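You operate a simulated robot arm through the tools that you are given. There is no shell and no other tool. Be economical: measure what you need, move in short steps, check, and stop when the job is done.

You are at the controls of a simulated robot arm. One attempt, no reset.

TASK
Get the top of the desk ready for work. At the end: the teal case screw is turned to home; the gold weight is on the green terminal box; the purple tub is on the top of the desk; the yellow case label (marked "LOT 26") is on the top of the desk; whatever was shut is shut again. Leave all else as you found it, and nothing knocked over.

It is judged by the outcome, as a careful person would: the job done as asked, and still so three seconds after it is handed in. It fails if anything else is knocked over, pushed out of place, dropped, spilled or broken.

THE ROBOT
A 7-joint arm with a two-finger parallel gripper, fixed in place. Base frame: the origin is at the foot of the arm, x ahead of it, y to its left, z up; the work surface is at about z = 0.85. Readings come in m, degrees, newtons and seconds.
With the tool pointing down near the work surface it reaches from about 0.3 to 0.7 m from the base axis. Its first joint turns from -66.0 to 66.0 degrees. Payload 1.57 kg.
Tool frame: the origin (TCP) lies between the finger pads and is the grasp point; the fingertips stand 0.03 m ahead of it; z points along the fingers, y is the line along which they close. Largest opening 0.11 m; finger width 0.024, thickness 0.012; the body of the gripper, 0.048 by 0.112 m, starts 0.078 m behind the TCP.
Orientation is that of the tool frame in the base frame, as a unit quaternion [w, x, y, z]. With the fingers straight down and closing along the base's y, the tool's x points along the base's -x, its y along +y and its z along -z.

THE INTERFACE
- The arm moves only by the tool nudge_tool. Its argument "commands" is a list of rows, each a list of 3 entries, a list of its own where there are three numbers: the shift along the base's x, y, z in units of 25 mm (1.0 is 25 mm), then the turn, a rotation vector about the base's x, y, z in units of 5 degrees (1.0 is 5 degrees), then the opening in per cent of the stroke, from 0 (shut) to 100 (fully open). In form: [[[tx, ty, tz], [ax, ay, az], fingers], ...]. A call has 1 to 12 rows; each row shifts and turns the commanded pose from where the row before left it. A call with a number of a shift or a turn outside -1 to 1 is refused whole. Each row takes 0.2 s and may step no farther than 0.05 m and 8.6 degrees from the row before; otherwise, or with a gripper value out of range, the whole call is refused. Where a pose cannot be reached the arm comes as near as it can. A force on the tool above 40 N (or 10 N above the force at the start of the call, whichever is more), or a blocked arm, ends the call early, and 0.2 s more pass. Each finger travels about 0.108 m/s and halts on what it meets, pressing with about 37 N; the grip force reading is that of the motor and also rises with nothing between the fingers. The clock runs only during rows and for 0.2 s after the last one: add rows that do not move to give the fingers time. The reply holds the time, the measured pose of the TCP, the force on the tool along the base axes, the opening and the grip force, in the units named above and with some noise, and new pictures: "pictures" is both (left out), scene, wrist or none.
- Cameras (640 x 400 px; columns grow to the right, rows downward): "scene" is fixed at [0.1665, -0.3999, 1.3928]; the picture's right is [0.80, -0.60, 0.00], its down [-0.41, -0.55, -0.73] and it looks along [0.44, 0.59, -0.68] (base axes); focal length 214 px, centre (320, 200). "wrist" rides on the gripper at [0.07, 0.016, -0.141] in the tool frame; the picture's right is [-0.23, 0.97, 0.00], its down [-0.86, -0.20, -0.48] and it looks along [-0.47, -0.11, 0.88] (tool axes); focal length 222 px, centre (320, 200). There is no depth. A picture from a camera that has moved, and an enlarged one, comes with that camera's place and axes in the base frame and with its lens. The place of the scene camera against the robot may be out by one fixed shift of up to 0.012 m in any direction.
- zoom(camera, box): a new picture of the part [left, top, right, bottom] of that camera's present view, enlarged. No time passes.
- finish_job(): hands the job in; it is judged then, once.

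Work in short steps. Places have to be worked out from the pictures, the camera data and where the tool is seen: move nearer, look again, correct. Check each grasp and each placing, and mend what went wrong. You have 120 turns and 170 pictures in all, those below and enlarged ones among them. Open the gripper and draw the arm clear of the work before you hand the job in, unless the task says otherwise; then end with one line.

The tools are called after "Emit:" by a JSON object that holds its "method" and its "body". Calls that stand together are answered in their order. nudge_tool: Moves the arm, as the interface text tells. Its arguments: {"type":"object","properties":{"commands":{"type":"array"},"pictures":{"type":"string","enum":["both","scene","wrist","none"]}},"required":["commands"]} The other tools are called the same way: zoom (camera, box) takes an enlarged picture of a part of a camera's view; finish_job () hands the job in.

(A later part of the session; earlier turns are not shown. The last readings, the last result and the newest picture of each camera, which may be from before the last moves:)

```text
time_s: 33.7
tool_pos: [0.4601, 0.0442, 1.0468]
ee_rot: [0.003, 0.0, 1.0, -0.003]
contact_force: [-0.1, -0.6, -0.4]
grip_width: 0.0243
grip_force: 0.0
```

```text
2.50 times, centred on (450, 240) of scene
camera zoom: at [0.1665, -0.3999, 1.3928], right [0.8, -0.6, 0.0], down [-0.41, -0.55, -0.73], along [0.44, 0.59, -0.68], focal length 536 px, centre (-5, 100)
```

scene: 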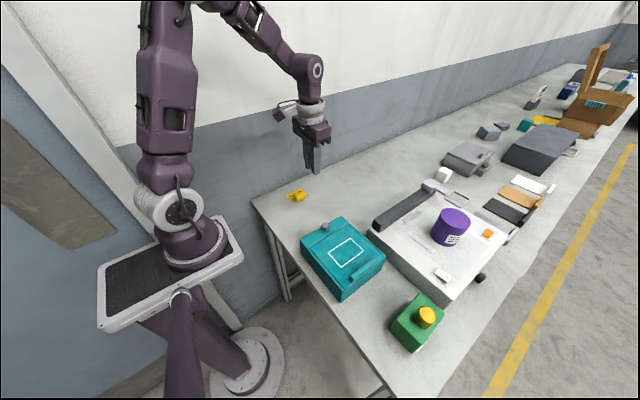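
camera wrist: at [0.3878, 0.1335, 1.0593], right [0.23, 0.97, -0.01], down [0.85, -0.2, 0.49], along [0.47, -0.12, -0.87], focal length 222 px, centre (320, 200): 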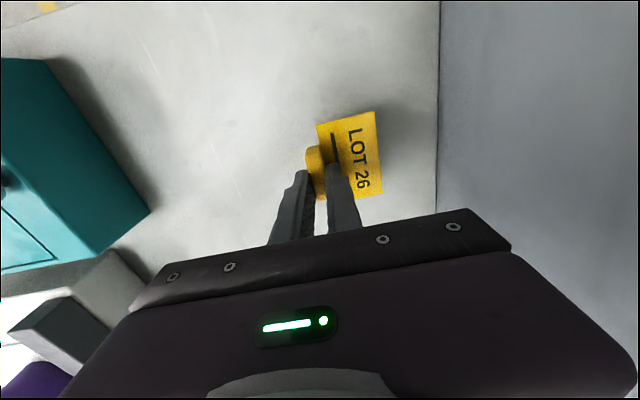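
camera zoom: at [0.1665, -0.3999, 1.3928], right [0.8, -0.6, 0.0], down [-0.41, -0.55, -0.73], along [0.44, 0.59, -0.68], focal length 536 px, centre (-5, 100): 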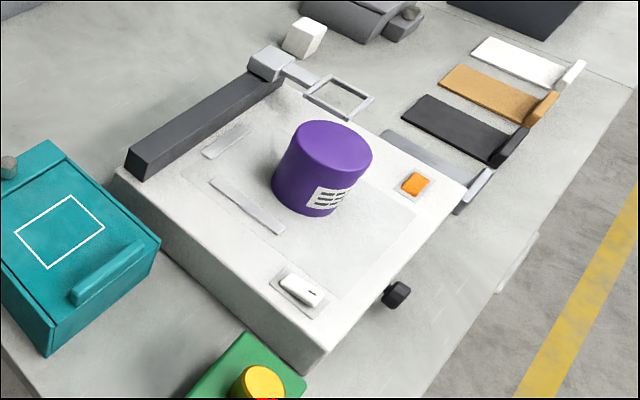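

Label placed. The tub is at about (0.68, -0.31), top z≈0.967, diameter about 0.08, so it's near the reach limit. I'll approach with the tool yawed -24° and tilted 30° outward, fully open, and take a look.

Emit:
{"method": "nudge_tool", "body": {"commands": [[[0.3, -1, 0.1], [0, 0, -0.81], 60], [[0.3, -1, 0.1], [0, 0, -0.81], 80], [[0.3, -1, 0.1], [0, 0, -0.81], 100], [[0.3, -1, 0.1], [0, 0, -0.81], 100], [[0.3, -1, 0.1], [0, 0, -0.81], 100], [[0.3, -1, 0.1], [0, 0, -0.81], 100], [[0.3, -1, 0], [-0.413, -0.911, 0], 100], [[0.3, -1, 0], [-0.413, -0.911, 0], 100], [[0.3, -1, 0], [-0.413, -0.911, 0], 100], [[0.3, -1, 0], [-0.413, -0.911, 0], 100], [[0.3, -1, 0], [-0.413, -0.911, 0], 100], [[0.3, -1, 0], [-0.413, -0.911, 0], 100]], "pictures": "both"}}

```text
time_s: 36.3
tool_pos: [0.5473, -0.2562, 1.0612]
ee_rot: [0.255, 0.204, 0.943, -0.059]
contact_force: [-0.2, -0.5, -0.2]
grip_width: 0.1099
grip_force: 0.0
camera wrist: at [0.434, -0.1871, 1.1462], right [0.58, 0.81, 0.11], down [0.37, -0.38, 0.85], along [0.72, -0.45, -0.52], focal length 222 px, centre (320, 200)
```

scene: 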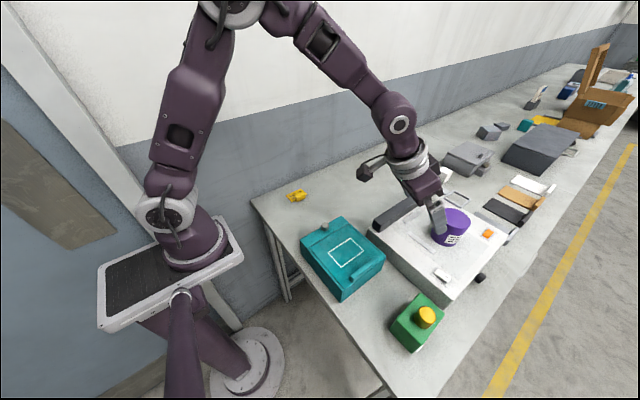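
wrist: 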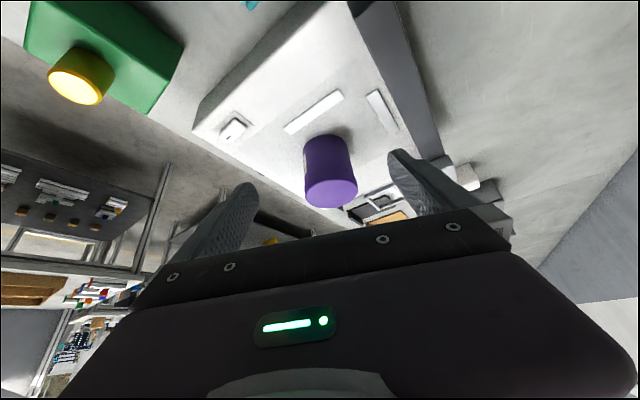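

From the wrist view the tub centre is at about (0.668, -0.311), top ≈0.975. I'll advance horizontally first so that the remaining travel is along the finger direction.

Emit:
{"method": "nudge_tool", "body": {"commands": [[[0.75, -0.35, 0], [0, 0, 0], 100], [[0.75, -0.35, 0], [0, 0, 0], 100], [[0.7, -0.3, 0], [0, 0, 0], 100], [[0, 0, 0], [0, 0, 0], 100]], "pictures": "both"}}

Emit:
{"method": "zoom", "body": {"camera": "scene", "box": [380, 150, 520, 270]}}

```text
time_s: 37.3
tool_pos: [0.6039, -0.2809, 1.0606]
ee_rot: [0.254, 0.203, 0.944, -0.059]
contact_force: [1.0, -0.8, 0.0]
grip_width: 0.1102
grip_force: 0.1
camera wrist: at [0.491, -0.2128, 1.146], right [0.58, 0.81, 0.11], down [0.37, -0.38, 0.85], along [0.72, -0.45, -0.52], focal length 222 px, centre (320, 200)
```

scene: 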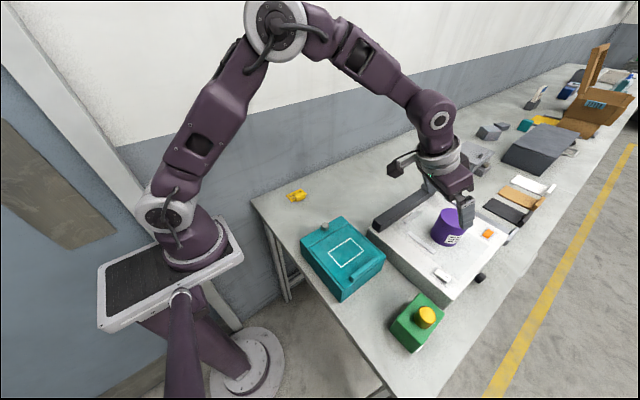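
wrist: 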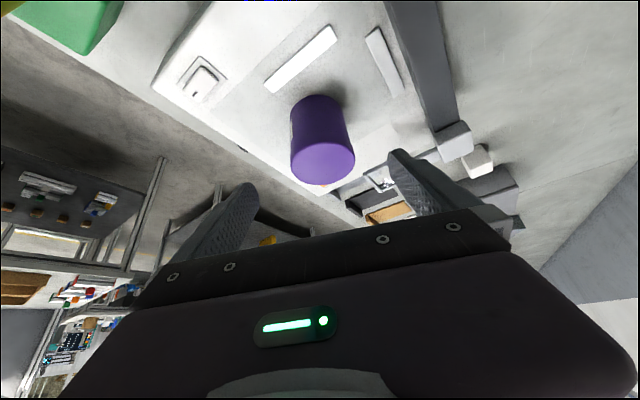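

```text
3.33 times, centred on (450, 210) of scene
camera zoom: at [0.1665, -0.3999, 1.3928], right [0.8, -0.6, 0.0], down [-0.41, -0.55, -0.73], along [0.44, 0.59, -0.68], focal length 715 px, centre (-113, 167)
```

zoom: 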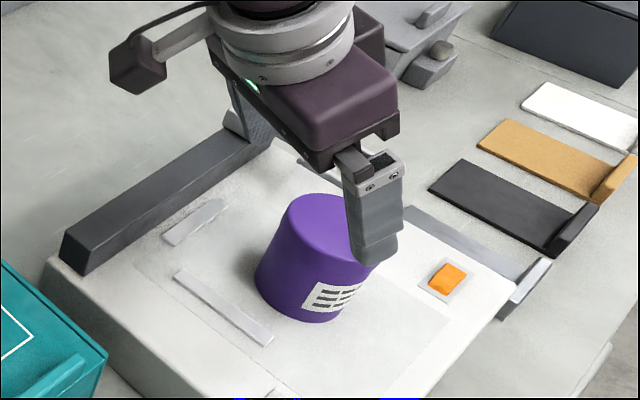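

Triangulated tub top centre: (0.662, -0.309, 0.979). The finger direction lines up, so I'll go down along it in two stages.

Emit:
{"method": "nudge_tool", "body": {"commands": [[[0.46, -0.22, -0.92], [0, 0, 0], 100], [[0.46, -0.22, -0.92], [0, 0, 0], 100], [[0.46, -0.22, -0.92], [0, 0, 0], 100], [[0, 0, 0], [0, 0, 0], 100]], "pictures": "wrist"}}

Emit:
{"method": "zoom", "body": {"camera": "scene", "box": [380, 150, 520, 270]}}

```text
time_s: 38.3
tool_pos: [0.6378, -0.2991, 0.9927]
ee_rot: [0.256, 0.204, 0.943, -0.059]
contact_force: [0.2, 0.0, 0.3]
grip_width: 0.1102
grip_force: 0.1
camera wrist: at [0.5253, -0.2292, 1.0784], right [0.58, 0.81, 0.11], down [0.37, -0.38, 0.85], along [0.72, -0.45, -0.52], focal length 222 px, centre (320, 200)
```

wrist: 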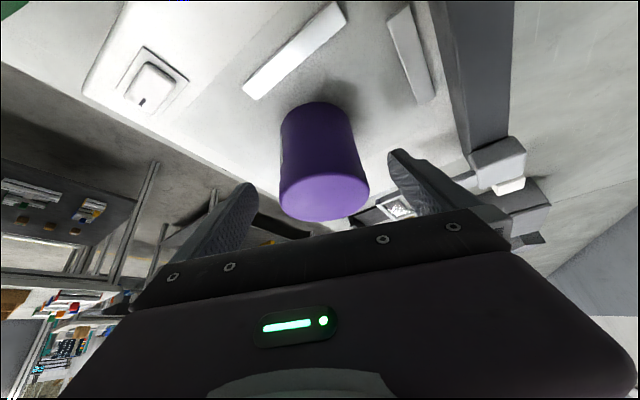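

```text
3.33 times, centred on (450, 210) of scene
camera zoom: at [0.1665, -0.3999, 1.3928], right [0.8, -0.6, 0.0], down [-0.41, -0.55, -0.73], along [0.44, 0.59, -0.68], focal length 715 px, centre (-113, 167)
```

zoom: 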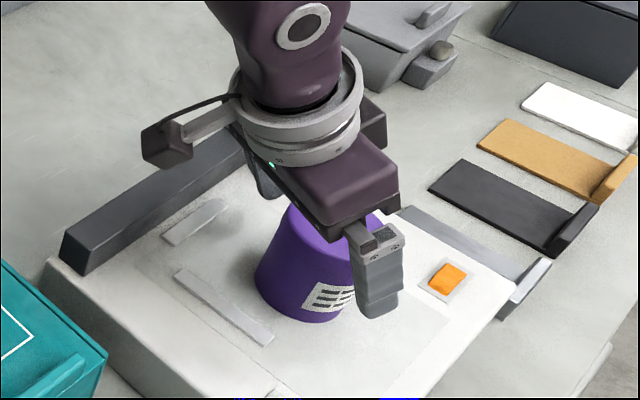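

Centred. I'll go the last 45 mm to TCP z≈0.948 and close.

Emit:
{"method": "nudge_tool", "body": {"commands": [[[0.44, -0.18, -0.9], [0, 0, 0], 100], [[0.44, -0.18, -0.9], [0, 0, 0], 100], [[0, 0, 0], [0, 0, 0], 100], [[0, 0, 0], [0, 0, 0], 75], [[0, 0, 0], [0, 0, 0], 60], [[0, 0, 0], [0, 0, 0], 55], [[0, 0, 0], [0, 0, 0], 55]], "pictures": "wrist"}}

Emit:
{"method": "zoom", "body": {"camera": "scene", "box": [380, 150, 520, 270]}}

```text
time_s: 39.9
tool_pos: [0.6594, -0.3073, 0.9465]
ee_rot: [0.255, 0.204, 0.943, -0.059]
contact_force: [0.2, 0.1, 0.0]
grip_width: 0.0712
grip_force: 36.7
camera wrist: at [0.5464, -0.2384, 1.033], right [0.58, 0.81, 0.11], down [0.37, -0.38, 0.85], along [0.72, -0.45, -0.52], focal length 222 px, centre (320, 200)
```

wrist: 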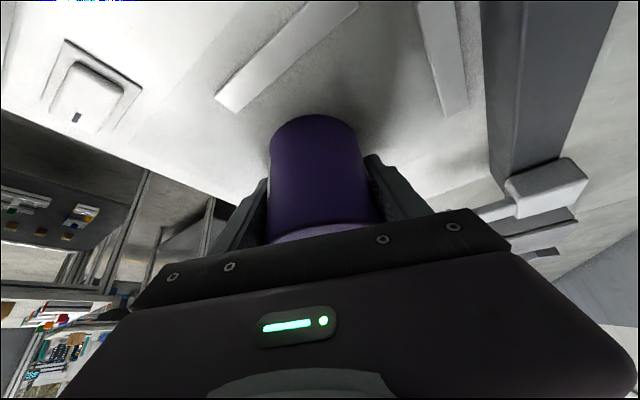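

```text
3.33 times, centred on (450, 210) of scene
camera zoom: at [0.1665, -0.3999, 1.3928], right [0.8, -0.6, 0.0], down [-0.41, -0.55, -0.73], along [0.44, 0.59, -0.68], focal length 715 px, centre (-113, 167)
```

zoom: 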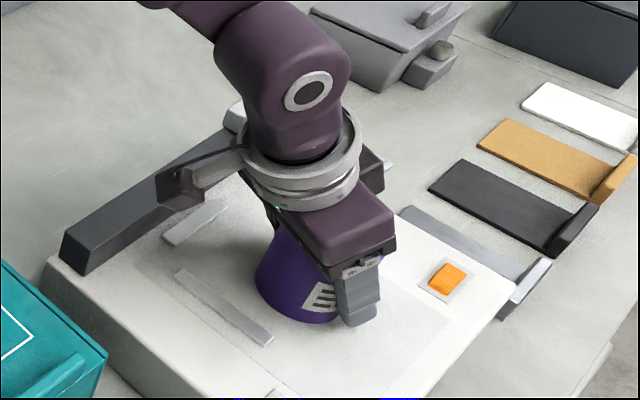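

The tub is gripped at 0.071. I'll lift it straight up.

Emit:
{"method": "nudge_tool", "body": {"commands": [[[0, 0, 0.5], [0, 0, 0], 55], [[0, 0, 0.8], [0, 0, 0], 55], [[0, 0, 0.8], [0, 0, 0], 55], [[0, 0, 0.8], [0, 0, 0], 55], [[0, 0, 0.8], [0, 0, 0], 55], [[0, 0, 0], [0, 0, 0], 55]], "pictures": "scene"}}

```text
time_s: 41.3
tool_pos: [0.6614, -0.3058, 1.0389]
ee_rot: [0.254, 0.204, 0.943, -0.058]
contact_force: [-0.3, 1.1, -2.6]
grip_width: 0.0715
grip_force: 36.9
```

scene: 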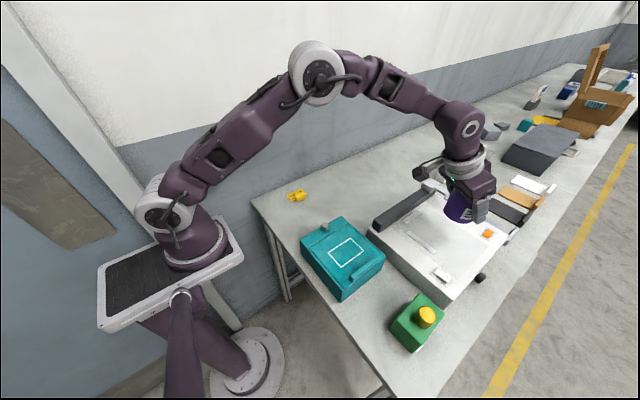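

Clean lift. I'll carry it to clear desk at about (0.56, 0.05).

Emit:
{"method": "nudge_tool", "body": {"commands": [[[-0.2, 0.9, 0], [0, 0, 0], 55], [[-0.3, 1, 0], [0, 0, 0], 55], [[-0.3, 1, 0], [0, 0, 0], 55], [[-0.3, 1, 0], [0, 0, 0], 55], [[-0.3, 1, 0], [0, 0, 0], 55], [[-0.3, 1, 0], [0, 0, 0], 55], [[-0.3, 1, 0], [0, 0, 0], 55], [[-0.3, 1, 0], [0, 0, 0], 55], [[-0.3, 1, 0], [0, 0, 0], 55], [[-0.3, 1, 0], [0, 0, 0], 55], [[-0.3, 1, 0], [0, 0, 0], 55], [[-0.3, 1, 0], [0, 0, 0], 55]], "pictures": "none"}}

Emit:
{"method": "nudge_tool", "body": {"commands": [[[-0.3, 1, 0], [0, 0, 0], 55], [[-0.3, 1, 0], [0, 0, 0], 55], [[0, 0.4, -0.5], [0, 0, 0], 55], [[0, 0, -1], [0, 0, 0], 55], [[0, 0, -1], [0, 0, 0], 55], [[0, 0, 0], [0, 0, 0], 55]], "pictures": "both"}}

Emit:
{"method": "zoom", "body": {"camera": "scene", "box": [280, 120, 440, 260]}}

```text
time_s: 43.9
tool_pos: [0.5723, -0.01, 1.0396]
ee_rot: [0.256, 0.205, 0.943, -0.06]
contact_force: [0.5, 0.6, -2.7]
grip_width: 0.0711
grip_force: 37.1
```

```text
time_s: 45.3
tool_pos: [0.5561, 0.05, 0.9751]
ee_rot: [0.254, 0.203, 0.944, -0.059]
contact_force: [0.2, 0.2, -2.9]
grip_width: 0.0713
grip_force: 36.9
camera wrist: at [0.4443, 0.1182, 1.0619], right [0.58, 0.81, 0.11], down [0.37, -0.38, 0.85], along [0.72, -0.45, -0.52], focal length 222 px, centre (320, 200)
```

scene: 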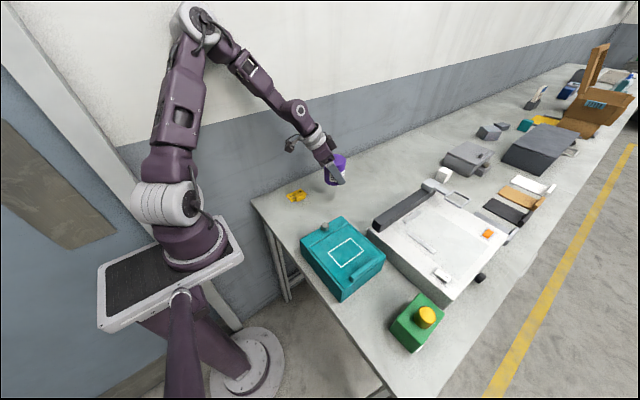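
wrist: 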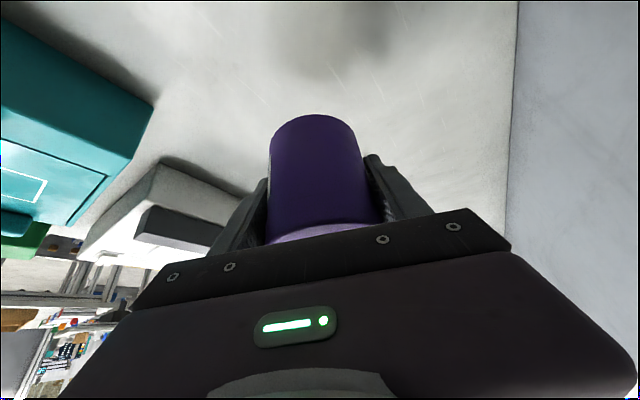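

```text
2.86 times, centred on (360, 190) of scene
camera zoom: at [0.1665, -0.3999, 1.3928], right [0.8, -0.6, 0.0], down [-0.41, -0.55, -0.73], along [0.44, 0.59, -0.68], focal length 613 px, centre (206, 229)
```

zoom: 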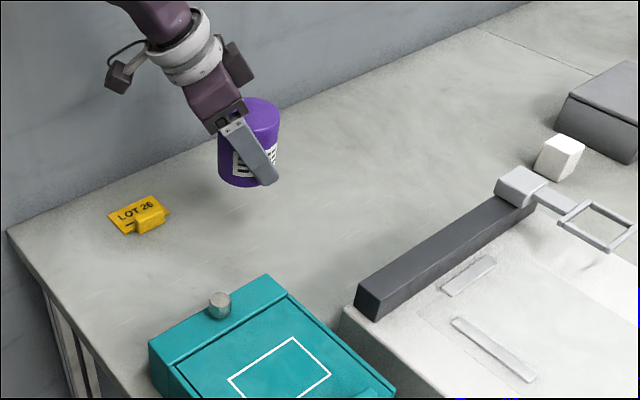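

Over clear desk. I expect touchdown at TCP z≈0.90, so I'll lower to about 0.912 and then go in small steps.

Emit:
{"method": "nudge_tool", "body": {"commands": [[[0, 0, -0.9], [0, 0, 0], 55], [[0, 0, -0.9], [0, 0, 0], 55], [[0, 0, -0.6], [0, 0, 0], 55], [[0, 0, -0.15], [0, 0, 0], 55], [[0, 0, 0], [0, 0, 0], 55]], "pictures": "none"}}

Emit:
{"method": "nudge_tool", "body": {"commands": [[[0, 0, -0.12], [0, 0, 0], 55], [[0, 0, 0], [0, 0, 0], 55]], "pictures": "none"}}

Emit:
{"method": "zoom", "body": {"camera": "scene", "box": [300, 130, 380, 200]}}

```text
time_s: 46.5
tool_pos: [0.5583, 0.0471, 0.9126]
ee_rot: [0.256, 0.205, 0.943, -0.057]
contact_force: [0.6, -0.3, -3.1]
grip_width: 0.0711
grip_force: 37.2
```

```text
time_s: 47.1
tool_pos: [0.5574, 0.049, 0.9105]
ee_rot: [0.256, 0.205, 0.943, -0.056]
contact_force: [0.2, -0.5, -3.2]
grip_width: 0.071
grip_force: 36.7
```

```text
5.71 times, centred on (340, 165) of scene
camera zoom: at [0.1653, -0.4032, 1.392], right [0.8, -0.6, 0.0], down [-0.41, -0.54, -0.73], along [0.44, 0.59, -0.68], focal length 1226 px, centre (206, 400)
```

zoom: 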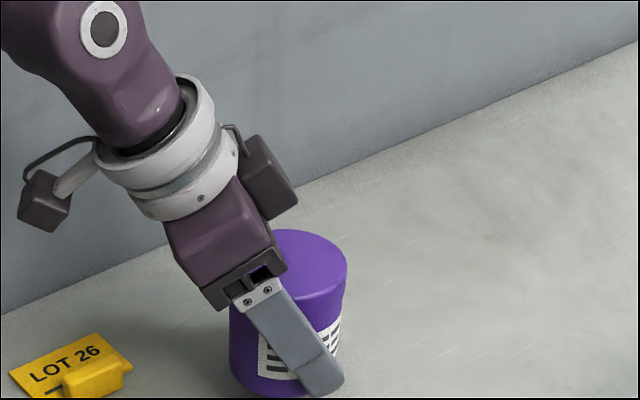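

Still hanging (-3.2 N). I'll continue lowering in 2–3 mm steps.

Emit:
{"method": "nudge_tool", "body": {"commands": [[[0, 0, -0.1], [0, 0, 0], 55], [[0, 0, -0.1], [0, 0, 0], 55], [[0, 0, 0], [0, 0, 0], 55]], "pictures": "none"}}

Emit:
{"method": "zoom", "body": {"camera": "scene", "box": [300, 130, 380, 210]}}

```text
time_s: 47.9
tool_pos: [0.5564, 0.0484, 0.9067]
ee_rot: [0.256, 0.205, 0.943, -0.056]
contact_force: [0.4, 1.0, -2.5]
grip_width: 0.0714
grip_force: 37.4
```

```text
5.00 times, centred on (340, 170) of scene
camera zoom: at [0.1649, -0.4036, 1.3919], right [0.8, -0.6, 0.0], down [-0.41, -0.54, -0.73], along [0.44, 0.59, -0.68], focal length 1072 px, centre (220, 350)
```

zoom: 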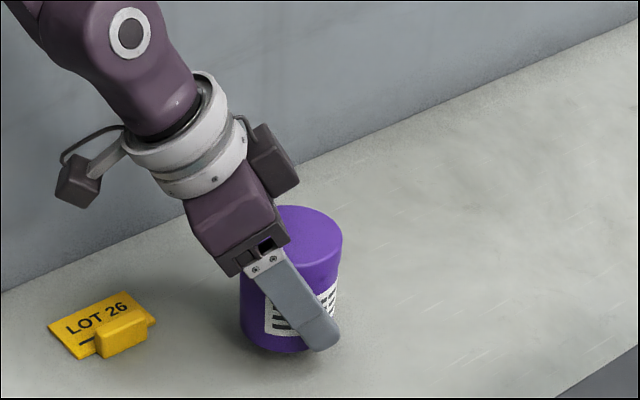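

The reported scene camera position has shifted by a few mm, so I'll check the whole view for an arm link touching something.

Emit:
{"method": "nudge_tool", "body": {"commands": [[[0, 0, 0], [0, 0, 0], 55]], "pictures": "both"}}

```text
time_s: 48.3
tool_pos: [0.5581, 0.0478, 0.907]
ee_rot: [0.256, 0.204, 0.943, -0.055]
contact_force: [0.0, 0.5, -1.9]
grip_width: 0.0712
grip_force: 36.7
camera wrist: at [0.4441, 0.1166, 0.9931], right [0.58, 0.8, 0.11], down [0.37, -0.39, 0.85], along [0.72, -0.45, -0.52], focal length 222 px, centre (320, 200)
```

scene: 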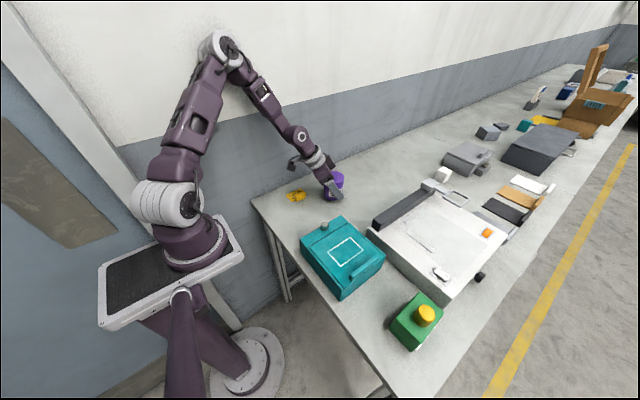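
wrist: 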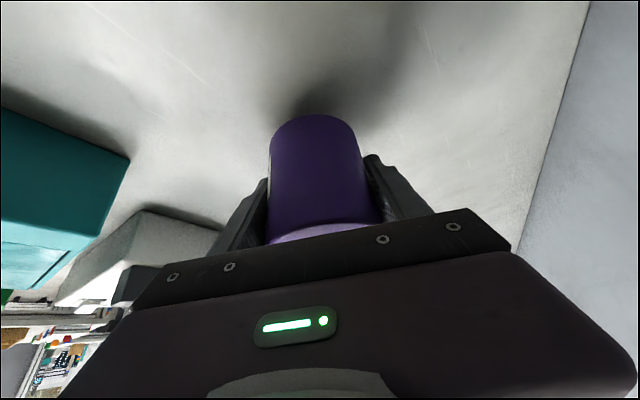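

The elbow seems to be pushing on the wall. I'll raise a little and shift 50 mm to -y, away from it, before setting down.

Emit:
{"method": "nudge_tool", "body": {"commands": [[[0, 0, 0.8], [0, 0, 0], 55], [[0, -0.5, 0], [0, 0, 0], 55], [[0, -0.5, 0], [0, 0, 0], 55], [[0, -0.5, 0], [0, 0, 0], 55], [[0, -0.5, 0], [0, 0, 0], 55], [[0, 0, -0.5], [0, 0, 0], 55], [[0, 0, 0], [0, 0, 0], 55]], "pictures": "none"}}

Emit:
{"method": "zoom", "body": {"camera": "scene", "box": [290, 130, 420, 250]}}

```text
time_s: 49.9
tool_pos: [0.558, 0.0009, 0.9123]
ee_rot: [0.255, 0.203, 0.944, -0.059]
contact_force: [-0.9, 0.2, -2.7]
grip_width: 0.0709
grip_force: 37.0
```

```text
3.33 times, centred on (355, 190) of scene
camera zoom: at [0.1665, -0.3999, 1.3928], right [0.8, -0.6, 0.0], down [-0.41, -0.55, -0.73], along [0.44, 0.59, -0.68], focal length 715 px, centre (203, 233)
```

zoom: 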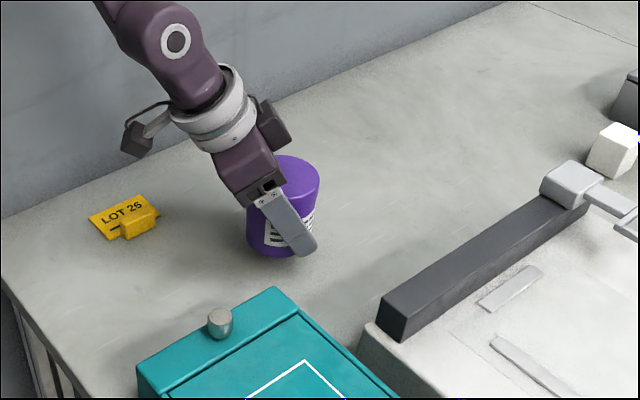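

The camera reading is back to normal, so the arm is free of the wall. I'll lower in small steps.

Emit:
{"method": "nudge_tool", "body": {"commands": [[[0, 0, -0.1], [0, 0, 0], 55], [[0, 0, -0.1], [0, 0, 0], 55], [[0, 0, -0.08], [0, 0, 0], 55], [[0, 0, 0], [0, 0, 0], 55]], "pictures": "none"}}

Emit:
{"method": "nudge_tool", "body": {"commands": [[[0, 0, -0.08], [0, 0, 0], 55], [[0, 0, 0], [0, 0, 0], 55]], "pictures": "none"}}

```text
time_s: 50.9
tool_pos: [0.5576, 0.0006, 0.9051]
ee_rot: [0.255, 0.204, 0.943, -0.059]
contact_force: [-0.2, 0.1, -2.8]
grip_width: 0.0712
grip_force: 36.9
```

```text
time_s: 51.5
tool_pos: [0.5573, 0.0001, 0.9026]
ee_rot: [0.255, 0.203, 0.943, -0.059]
contact_force: [0.5, 0.6, -3.2]
grip_width: 0.0712
grip_force: 37.0
```

Emit:
{"method": "nudge_tool", "body": {"commands": [[[0, 0, -0.08], [0, 0, 0], 55], [[0, 0, 0], [0, 0, 0], 55]], "pictures": "none"}}

Emit:
{"method": "zoom", "body": {"camera": "scene", "box": [320, 160, 380, 220]}}

```text
time_s: 52.1
tool_pos: [0.5573, -0.0001, 0.9006]
ee_rot: [0.255, 0.203, 0.944, -0.058]
contact_force: [0.4, 0.1, -3.7]
grip_width: 0.0712
grip_force: 37.3
```

```text
6.67 times, centred on (350, 190) of scene
camera zoom: at [0.1665, -0.3999, 1.3928], right [0.8, -0.6, 0.0], down [-0.41, -0.55, -0.73], along [0.44, 0.59, -0.68], focal length 1430 px, centre (120, 267)
```

zoom: 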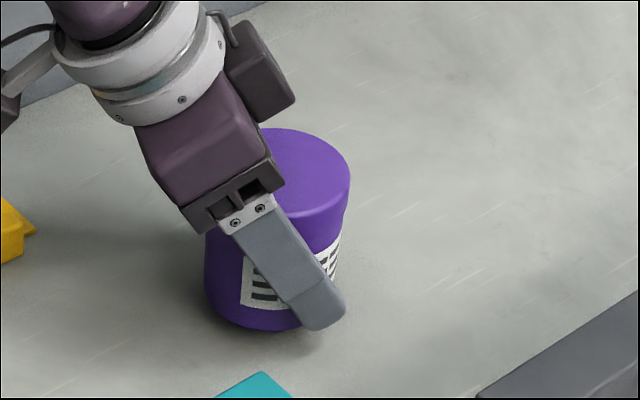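

Emit:
{"method": "nudge_tool", "body": {"commands": [[[0, 0, -0.08], [0, 0, 0], 55], [[0, 0, -0.04], [0, 0, 0], 55], [[0, 0, 0], [0, 0, 0], 55]], "pictures": "none"}}

```text
time_s: 52.9
tool_pos: [0.5585, -0.0001, 0.8989]
ee_rot: [0.255, 0.205, 0.943, -0.06]
contact_force: [-0.3, -0.6, -2.2]
grip_width: 0.0709
grip_force: 37.1
```

Emit:
{"method": "nudge_tool", "body": {"commands": [[[0, 0, -0.08], [0, 0, 0], 55], [[0, 0, 0], [0, 0, 0], 55]], "pictures": "none"}}

```text
time_s: 53.5
tool_pos: [0.558, -0.0011, 0.8968]
ee_rot: [0.255, 0.203, 0.944, -0.058]
contact_force: [0.5, -0.6, -3.1]
grip_width: 0.071
grip_force: 37.3
```

Emit:
{"method": "nudge_tool", "body": {"commands": [[[0, 0, -0.08], [0, 0, 0], 55], [[0, 0, -0.04], [0, 0, 0], 55], [[0, 0, 0], [0, 0, 0], 55]], "pictures": "none"}}

```text
time_s: 54.3
tool_pos: [0.5566, -0.0003, 0.8926]
ee_rot: [0.255, 0.202, 0.944, -0.058]
contact_force: [0.2, 0.0, -2.6]
grip_width: 0.0713
grip_force: 37.4
```

Emit:
{"method": "nudge_tool", "body": {"commands": [[[0, 0, -0.06], [0, 0, 0], 55], [[0, 0, 0], [0, 0, 0], 55]], "pictures": "none"}}

Emit:
{"method": "zoom", "body": {"camera": "scene", "box": [320, 160, 380, 220]}}

```text
time_s: 54.9
tool_pos: [0.5585, 0.001, 0.892]
ee_rot: [0.255, 0.204, 0.943, -0.06]
contact_force: [-0.4, -1.0, -2.6]
grip_width: 0.0713
grip_force: 36.8
```

```text
6.67 times, centred on (350, 190) of scene
camera zoom: at [0.1665, -0.3999, 1.3928], right [0.8, -0.6, 0.0], down [-0.41, -0.55, -0.73], along [0.44, 0.59, -0.68], focal length 1430 px, centre (120, 267)
```

zoom: 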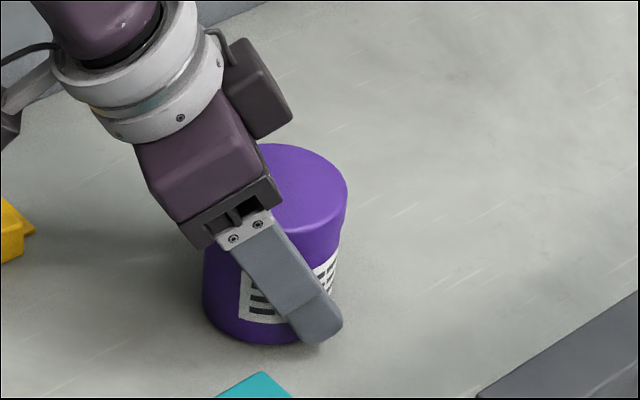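

Emit:
{"method": "nudge_tool", "body": {"commands": [[[0, 0, -0.08], [0, 0, 0], 55], [[0, 0, 0], [0, 0, 0], 55]], "pictures": "none"}}

Emit:
{"method": "nudge_tool", "body": {"commands": [[[0, 0, -0.06], [0, 0, 0], 55], [[0, 0, 0], [0, 0, 0], 55]], "pictures": "none"}}

```text
time_s: 55.5
tool_pos: [0.5586, -0.0002, 0.8895]
ee_rot: [0.255, 0.204, 0.943, -0.06]
contact_force: [-0.3, -0.7, -1.3]
grip_width: 0.0711
grip_force: 36.9
```

```text
time_s: 56.1
tool_pos: [0.5567, -0.0005, 0.8882]
ee_rot: [0.255, 0.204, 0.943, -0.059]
contact_force: [-0.1, -0.7, -2.6]
grip_width: 0.0709
grip_force: 37.1
```

Emit:
{"method": "nudge_tool", "body": {"commands": [[[0, 0, -0.06], [0, 0, 0], 55], [[0, 0, 0], [0, 0, 0], 55]], "pictures": "none"}}

Emit:
{"method": "zoom", "body": {"camera": "scene", "box": [320, 160, 380, 220]}}

```text
time_s: 56.7
tool_pos: [0.5573, 0.0004, 0.8884]
ee_rot: [0.256, 0.204, 0.943, -0.059]
contact_force: [-3.3, 0.1, 9.4]
grip_width: 0.0713
grip_force: 37.1
```

```text
6.67 times, centred on (350, 190) of scene
camera zoom: at [0.1662, -0.3999, 1.3928], right [0.8, -0.6, 0.0], down [-0.41, -0.55, -0.73], along [0.44, 0.59, -0.68], focal length 1430 px, centre (120, 267)
```

zoom: 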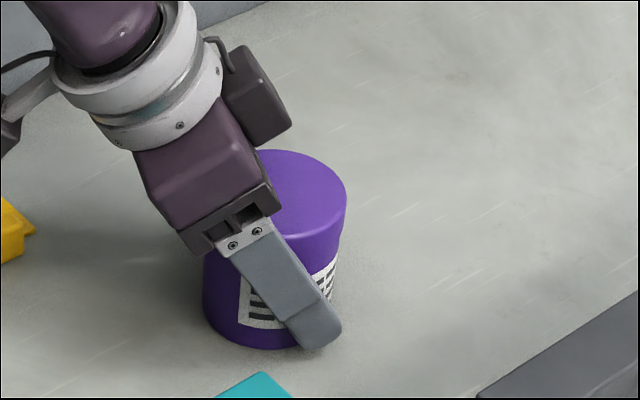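

Contact (9 N), and the tub is down. I'll relieve a bit, open, and retreat backward along the fingers.

Emit:
{"method": "nudge_tool", "body": {"commands": [[[0, 0, 0.03], [0, 0, 0], 64], [[0, 0, 0], [0, 0, 0], 70], [[0, 0, 0], [0, 0, 0], 80], [[0, 0, 0], [0, 0, 0], 95], [[-0.23, 0.1, 0.5], [0, 0, 0], 100], [[-0.46, 0.21, 0.87], [0, 0, 0], 100], [[-0.46, 0.21, 0.87], [0, 0, 0], 100], [[-0.46, 0.21, 0.87], [0, 0, 0], 100], [[-0.46, 0.21, 0.87], [0, 0, 0], 100], [[-0.46, 0, 0.87], [0, 0, 0], 100], [[0, 0, 0], [0, 0, 0], 100]], "pictures": "both"}}

```text
time_s: 59.1
tool_pos: [0.4946, 0.0234, 1.0091]
ee_rot: [0.254, 0.203, 0.944, -0.059]
contact_force: [0.6, -0.4, 0.2]
grip_width: 0.1098
grip_force: 0.0
camera wrist: at [0.3819, 0.0924, 1.0945], right [0.58, 0.81, 0.11], down [0.37, -0.38, 0.85], along [0.72, -0.45, -0.52], focal length 222 px, centre (320, 200)
```

scene: 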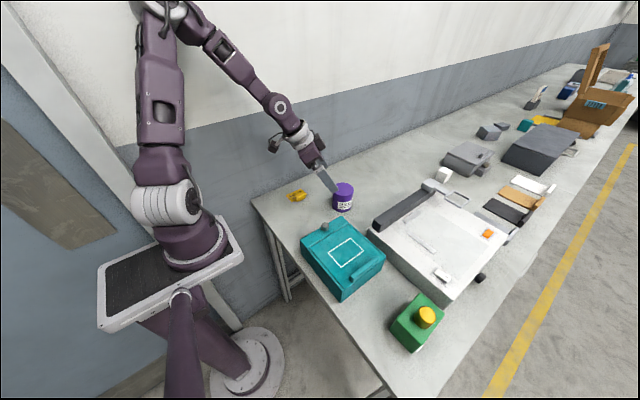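
wrist: 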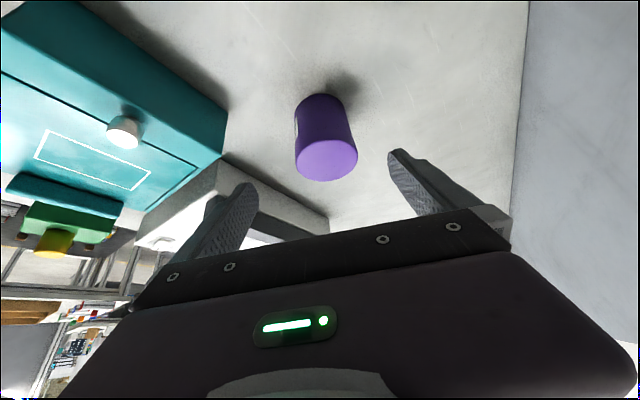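

The tub stands on the desk. I'll zoom in on the case from the scene camera to understand the lid.

Emit:
{"method": "zoom", "body": {"camera": "scene", "box": [295, 210, 390, 305]}}

Emit:
{"method": "zoom", "body": {"camera": "scene", "box": [330, 250, 390, 305]}}

```text
4.21 times, centred on (342, 258) of scene
camera zoom: at [0.1665, -0.3999, 1.3928], right [0.8, -0.6, 0.0], down [-0.41, -0.55, -0.73], along [0.44, 0.59, -0.68], focal length 903 px, centre (225, -42)
```

zoom: 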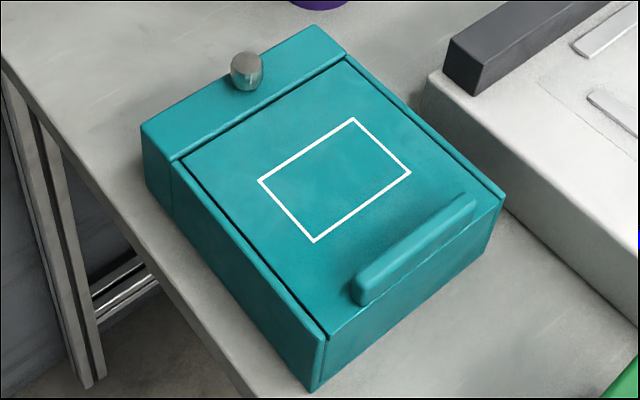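

```text
7.27 times, centred on (360, 278) of scene
camera zoom: at [0.1665, -0.3999, 1.3928], right [0.8, -0.6, 0.0], down [-0.41, -0.55, -0.73], along [0.44, 0.59, -0.68], focal length 1560 px, centre (29, -364)
```

zoom: 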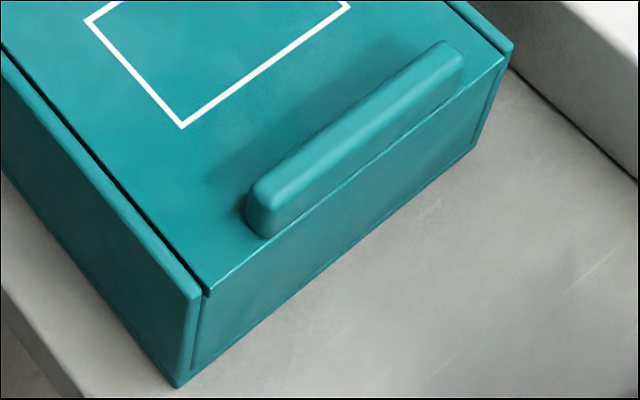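

The lid sits between side walls and has a handle bar at about (0.404, -0.254), lying along x. I'll bring the tool back to vertical above the handle.

Emit:
{"method": "nudge_tool", "body": {"commands": [[[-0.3, 0, 1], [0.413, 0.911, 0], 100], [[-0.3, 0, 1], [0.413, 0.911, 0], 90], [[-0.3, -1, 0], [0.413, 0.911, 0], 80], [[-0.3, -1, 0], [0.413, 0.911, 0], 70], [[-0.3, -1, 0], [0.413, 0.911, 0], 60], [[-0.3, -1, 0], [0.413, 0.911, 0], 50], [[-0.3, -1, 0], [0, 0, 0.81], 45], [[-0.3, -1, 0], [0, 0, 0.81], 45], [[-0.3, -1, 0], [0, 0, 0.81], 45], [[-0.3, -1, 0], [0, 0, 0.81], 45], [[-0.3, -1, 0], [0, 0, 0.81], 45], [[-0.3, -1, 0], [0, 0, 0.81], 45]], "pictures": "none"}}

Emit:
{"method": "nudge_tool", "body": {"commands": [[[0, -1, -1], [0, 0, 0], 45], [[0, 0, -1], [0, 0, 0], 45], [[0, 0, 0], [0, 0, 0], 45]], "pictures": "wrist"}}

Emit:
{"method": "zoom", "body": {"camera": "wrist", "box": [220, 60, 460, 220]}}

```text
time_s: 61.7
tool_pos: [0.4056, -0.2248, 1.0602]
ee_rot: [0.004, -0.001, 1.0, -0.004]
contact_force: [0.1, 0.0, -0.6]
grip_width: 0.0496
grip_force: 0.1
```

```text
time_s: 62.5
tool_pos: [0.4061, -0.2502, 1.0098]
ee_rot: [0.003, 0.0, 1.0, -0.004]
contact_force: [0.0, 0.5, 0.1]
grip_width: 0.0498
grip_force: 0.1
camera wrist: at [0.3349, -0.2342, 1.1503], right [0.23, 0.97, -0.01], down [0.85, -0.2, 0.49], along [0.47, -0.12, -0.87], focal length 222 px, centre (320, 200)
```

wrist: 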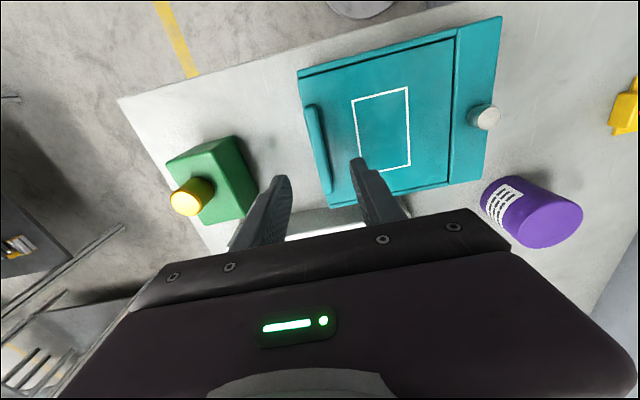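

```text
2.50 times, centred on (340, 140) of wrist
camera zoom: at [0.3349, -0.2342, 1.1503], right [0.23, 0.97, -0.01], down [0.85, -0.2, 0.49], along [0.47, -0.12, -0.87], focal length 555 px, centre (270, 350)
```

zoom: 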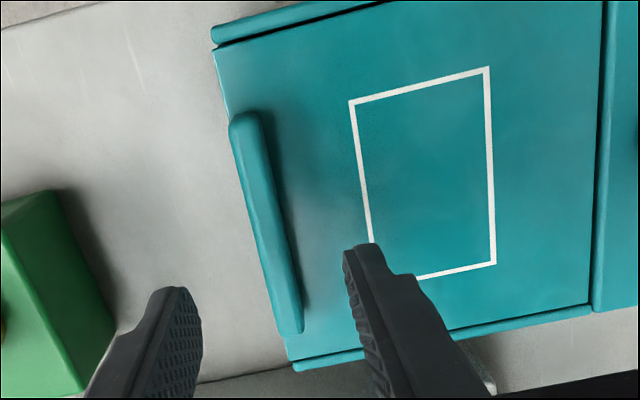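

The handle centre is at about (0.398, -0.251). I'll close to 27% and descend with the tips just above the lid.

Emit:
{"method": "nudge_tool", "body": {"commands": [[[-0.25, 0, -0.6], [0, 0, 0], 27], [[0, 0, -0.8], [0, 0, 0], 27], [[0, 0, -0.6], [0, 0, 0], 27], [[0, 0, 0], [0, 0, 0], 27]], "pictures": "none"}}

Emit:
{"method": "zoom", "body": {"camera": "wrist", "box": [240, 100, 400, 220]}}

Emit:
{"method": "zoom", "body": {"camera": "scene", "box": [310, 220, 400, 300]}}

```text
time_s: 63.5
tool_pos: [0.3965, -0.253, 0.9602]
ee_rot: [0.003, 0.0, 1.0, -0.004]
contact_force: [-0.4, 0.0, -0.2]
grip_width: 0.0298
grip_force: 0.0
```

```text
3.33 times, centred on (320, 160) of wrist
camera zoom: at [0.3266, -0.2361, 1.0995], right [0.23, 0.97, -0.01], down [0.85, -0.2, 0.49], along [0.47, -0.12, -0.87], focal length 740 px, centre (320, 333)
```

zoom: 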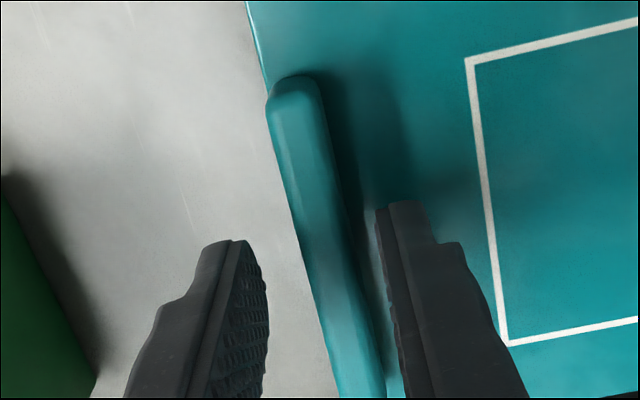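

```text
5.00 times, centred on (355, 260) of scene
camera zoom: at [0.1665, -0.3999, 1.3928], right [0.8, -0.6, 0.0], down [-0.41, -0.55, -0.73], along [0.44, 0.59, -0.68], focal length 1072 px, centre (145, -100)
```

zoom: 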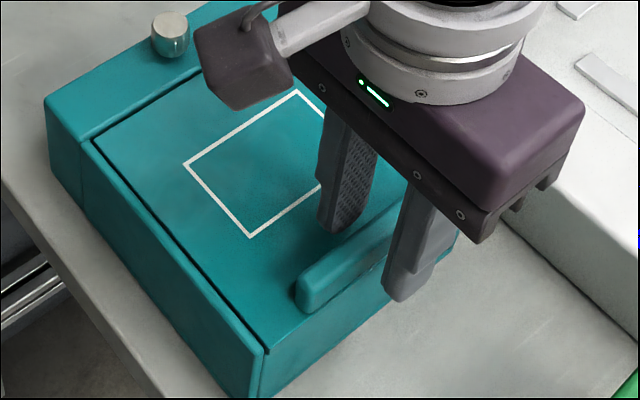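

Handle is between the fingers. I'll lower 7 mm, close gently and check.

Emit:
{"method": "nudge_tool", "body": {"commands": [[[0, 0.1, -0.28], [0, 0, 0], 27], [[0, 0, 0], [0, 0, 0], 27], [[0, 0, 0], [0, 0, 0], 8], [[0, 0, 0], [0, 0, 0], 8]], "pictures": "none"}}

Emit:
{"method": "zoom", "body": {"camera": "scene", "box": [310, 220, 400, 300]}}

```text
time_s: 64.5
tool_pos: [0.3964, -0.2497, 0.9526]
ee_rot: [0.003, -0.001, 1.0, -0.003]
contact_force: [-0.7, -0.4, -1.5]
grip_width: 0.0116
grip_force: 29.2
```

```text
5.00 times, centred on (355, 260) of scene
camera zoom: at [0.1665, -0.3999, 1.3928], right [0.8, -0.6, 0.0], down [-0.41, -0.55, -0.73], along [0.44, 0.59, -0.68], focal length 1072 px, centre (145, -100)
```

zoom: 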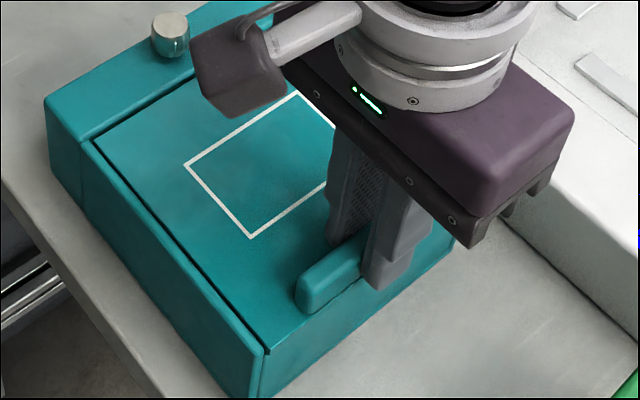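

Handle gripped (0.0116). The lid seemed to shift a little in -y earlier, so I'll test with a gentle 5 mm pull in -y.

Emit:
{"method": "nudge_tool", "body": {"commands": [[[0, -0.1, 0], [0, 0, 0], 8], [[0, -0.1, 0], [0, 0, 0], 8], [[0, 0, 0], [0, 0, 0], 8]], "pictures": "none"}}

Emit:
{"method": "zoom", "body": {"camera": "scene", "box": [310, 220, 400, 300]}}

```text
time_s: 65.3
tool_pos: [0.3967, -0.2546, 0.9539]
ee_rot: [0.003, -0.001, 1.0, -0.003]
contact_force: [-1.3, -0.3, -2.6]
grip_width: 0.0117
grip_force: 28.6
```

```text
5.00 times, centred on (355, 260) of scene
camera zoom: at [0.1665, -0.3999, 1.3928], right [0.8, -0.6, 0.0], down [-0.41, -0.55, -0.73], along [0.44, 0.59, -0.68], focal length 1072 px, centre (145, -100)
```

zoom: 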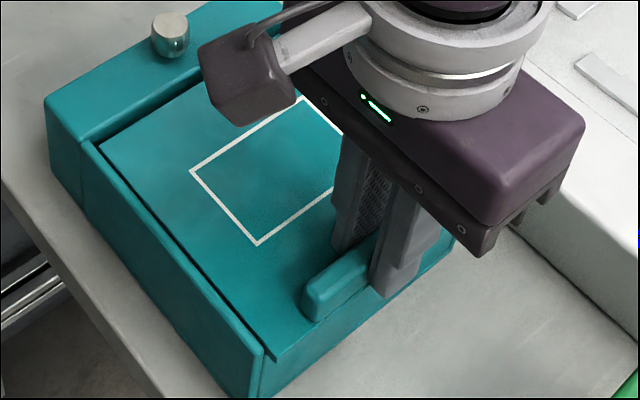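

It's a sliding lid, and it moves freely. I'll slide it another 60 mm in -y and look inside.

Emit:
{"method": "nudge_tool", "body": {"commands": [[[0, -0.4, 0], [0, 0, 0], 8], [[0, -0.4, 0], [0, 0, 0], 8], [[0, -0.4, 0], [0, 0, 0], 8], [[0, -0.4, 0], [0, 0, 0], 8], [[0, -0.4, 0], [0, 0, 0], 8], [[0, -0.4, 0], [0, 0, 0], 8], [[0, 0, 0], [0, 0, 0], 8]], "pictures": "wrist"}}

Emit:
{"method": "zoom", "body": {"camera": "scene", "box": [290, 200, 420, 330]}}

```text
time_s: 66.9
tool_pos: [0.3969, -0.3145, 0.9528]
ee_rot: [0.003, 0.0, 1.0, -0.005]
contact_force: [-6.8, -0.9, 14.9]
grip_width: 0.0115
grip_force: 29.6
camera wrist: at [0.3265, -0.2984, 1.0927], right [0.23, 0.97, -0.01], down [0.85, -0.19, 0.49], along [0.47, -0.12, -0.87], focal length 222 px, centre (320, 200)
```

wrist: 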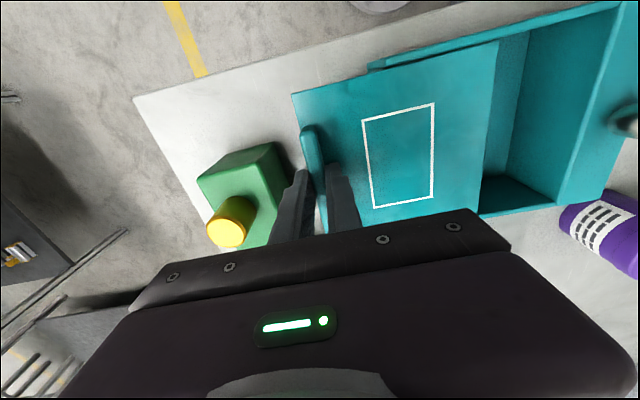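

```text
3.08 times, centred on (355, 265) of scene
camera zoom: at [0.1661, -0.3998, 1.3929], right [0.8, -0.6, 0.0], down [-0.41, -0.55, -0.73], along [0.44, 0.59, -0.68], focal length 660 px, centre (212, 0)
```

zoom: 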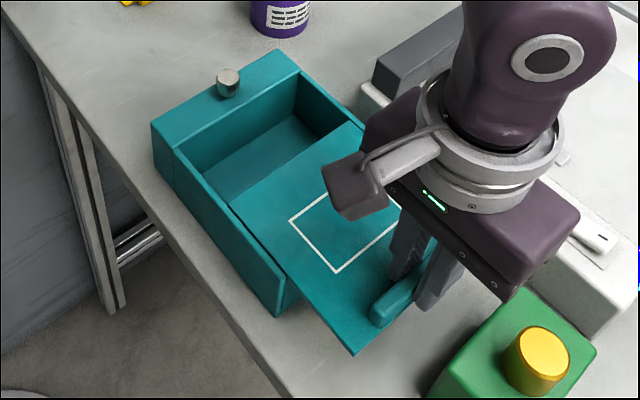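

The opened part looks empty. The tool reads 15 N upward, so I'll ease up slightly and inspect the inside and the knob.

Emit:
{"method": "nudge_tool", "body": {"commands": [[[0, 0, 0.06], [0, 0, 0], 8], [[0, 0, 0], [0, 0, 0], 8]], "pictures": "none"}}

Emit:
{"method": "zoom", "body": {"camera": "scene", "box": [315, 205, 385, 275]}}

Emit:
{"method": "zoom", "body": {"camera": "wrist", "box": [440, 0, 640, 220]}}

Emit:
{"method": "zoom", "body": {"camera": "scene", "box": [328, 210, 352, 230]}}

```text
time_s: 67.5
tool_pos: [0.3974, -0.314, 0.953]
ee_rot: [0.003, 0.001, 1.0, -0.004]
contact_force: [-7.2, -0.4, -4.1]
grip_width: 0.0117
grip_force: 29.1
```

```text
5.71 times, centred on (350, 240) of scene
camera zoom: at [0.1663, -0.4, 1.3928], right [0.8, -0.6, 0.0], down [-0.41, -0.55, -0.73], along [0.44, 0.59, -0.68], focal length 1226 px, centre (149, -29)
```

zoom: 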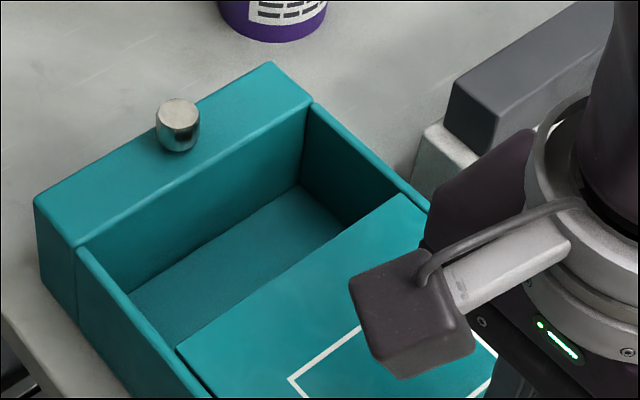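

```text
1.82 times, centred on (540, 110) of wrist
camera zoom: at [0.3267, -0.2975, 1.0929], right [0.23, 0.97, -0.01], down [0.85, -0.2, 0.48], along [0.47, -0.11, -0.87], focal length 404 px, centre (-80, 364)
```

zoom: 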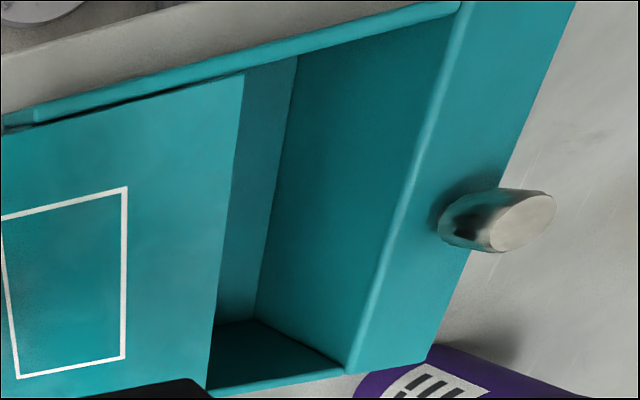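

```text
16.00 times, centred on (340, 220) of scene
camera zoom: at [0.1663, -0.4, 1.3928], right [0.8, -0.6, 0.0], down [-0.41, -0.55, -0.73], along [0.44, 0.59, -0.68], focal length 3432 px, centre (0, -120)
```

zoom: 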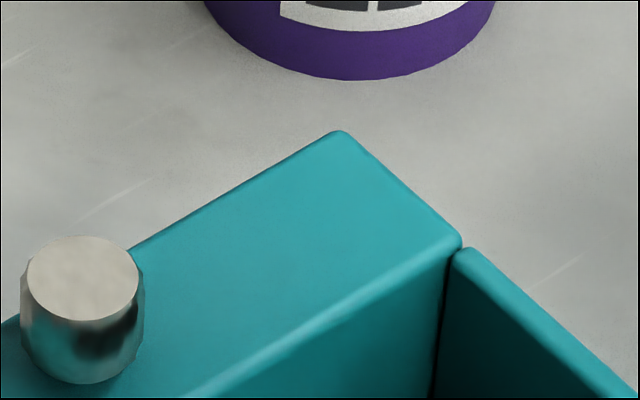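

The knob is a plain faceted cylinder, and the visible half of the case is empty. I'll slide the lid 18 mm further, still clear of the green box, to see more of the inside.

Emit:
{"method": "nudge_tool", "body": {"commands": [[[0, -0.25, 0], [0, 0, 0], 8], [[0, -0.25, 0], [0, 0, 0], 8], [[0, -0.22, 0], [0, 0, 0], 8], [[0, 0, 0], [0, 0, 0], 8]], "pictures": "wrist"}}

Emit:
{"method": "zoom", "body": {"camera": "scene", "box": [290, 200, 430, 340]}}

```text
time_s: 68.5
tool_pos: [0.3964, -0.3337, 0.9533]
ee_rot: [0.003, 0.0, 1.0, -0.004]
contact_force: [-6.2, -0.6, -16.9]
grip_width: 0.0115
grip_force: 29.0
camera wrist: at [0.3268, -0.3164, 1.093], right [0.23, 0.97, -0.01], down [0.85, -0.2, 0.48], along [0.47, -0.11, -0.87], focal length 222 px, centre (320, 200)
```

wrist: 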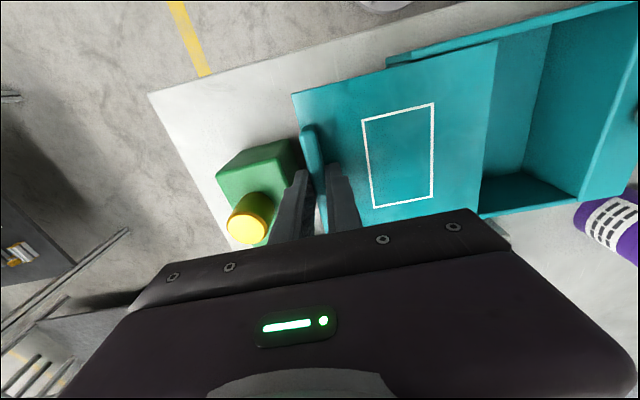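

```text
2.86 times, centred on (360, 270) of scene
camera zoom: at [0.1665, -0.4001, 1.3928], right [0.8, -0.6, 0.0], down [-0.41, -0.55, -0.73], along [0.44, 0.59, -0.68], focal length 613 px, centre (206, 0)
```

zoom: 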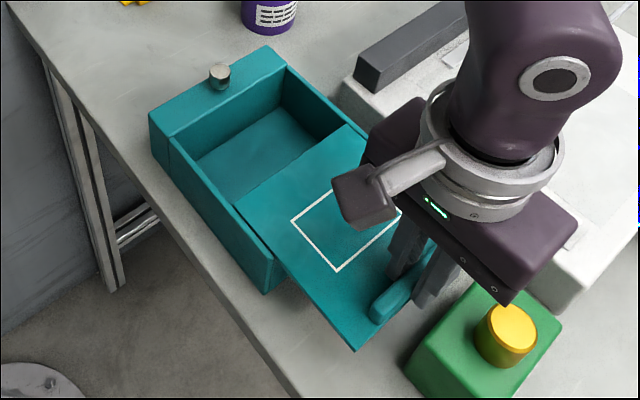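

Nothing is visible inside so far. I'll push the lid back 25 mm so it's safely supported, release it, and then look under it and at the knob from the +y side.

Emit:
{"method": "nudge_tool", "body": {"commands": [[[0, 0, -0.03], [0, 0, 0], 8], [[0, 0.33, 0], [0, 0, 0], 8], [[0, 0.33, 0], [0, 0, 0], 8], [[0, 0.33, 0], [0, 0, 0], 8], [[0, 0, 0], [0, 0, 0], 8]], "pictures": "none"}}

```text
time_s: 69.7
tool_pos: [0.3963, -0.3082, 0.9538]
ee_rot: [0.002, 0.0, 1.0, -0.003]
contact_force: [-15.1, -0.2, -5.9]
grip_width: 0.0115
grip_force: 28.7
```

There's a sideways load of -15 N in x. I'll shift 1.5 mm to -x to relax it before releasing.

Emit:
{"method": "nudge_tool", "body": {"commands": [[[-0.06, 0, 0], [0, 0, 0], 8], [[0, 0, 0], [0, 0, 0], 8]], "pictures": "none"}}

```text
time_s: 70.3
tool_pos: [0.3973, -0.3072, 0.953]
ee_rot: [0.005, -0.001, 1.0, -0.004]
contact_force: [-0.2, 0.6, -5.7]
grip_width: 0.0117
grip_force: 29.0
```

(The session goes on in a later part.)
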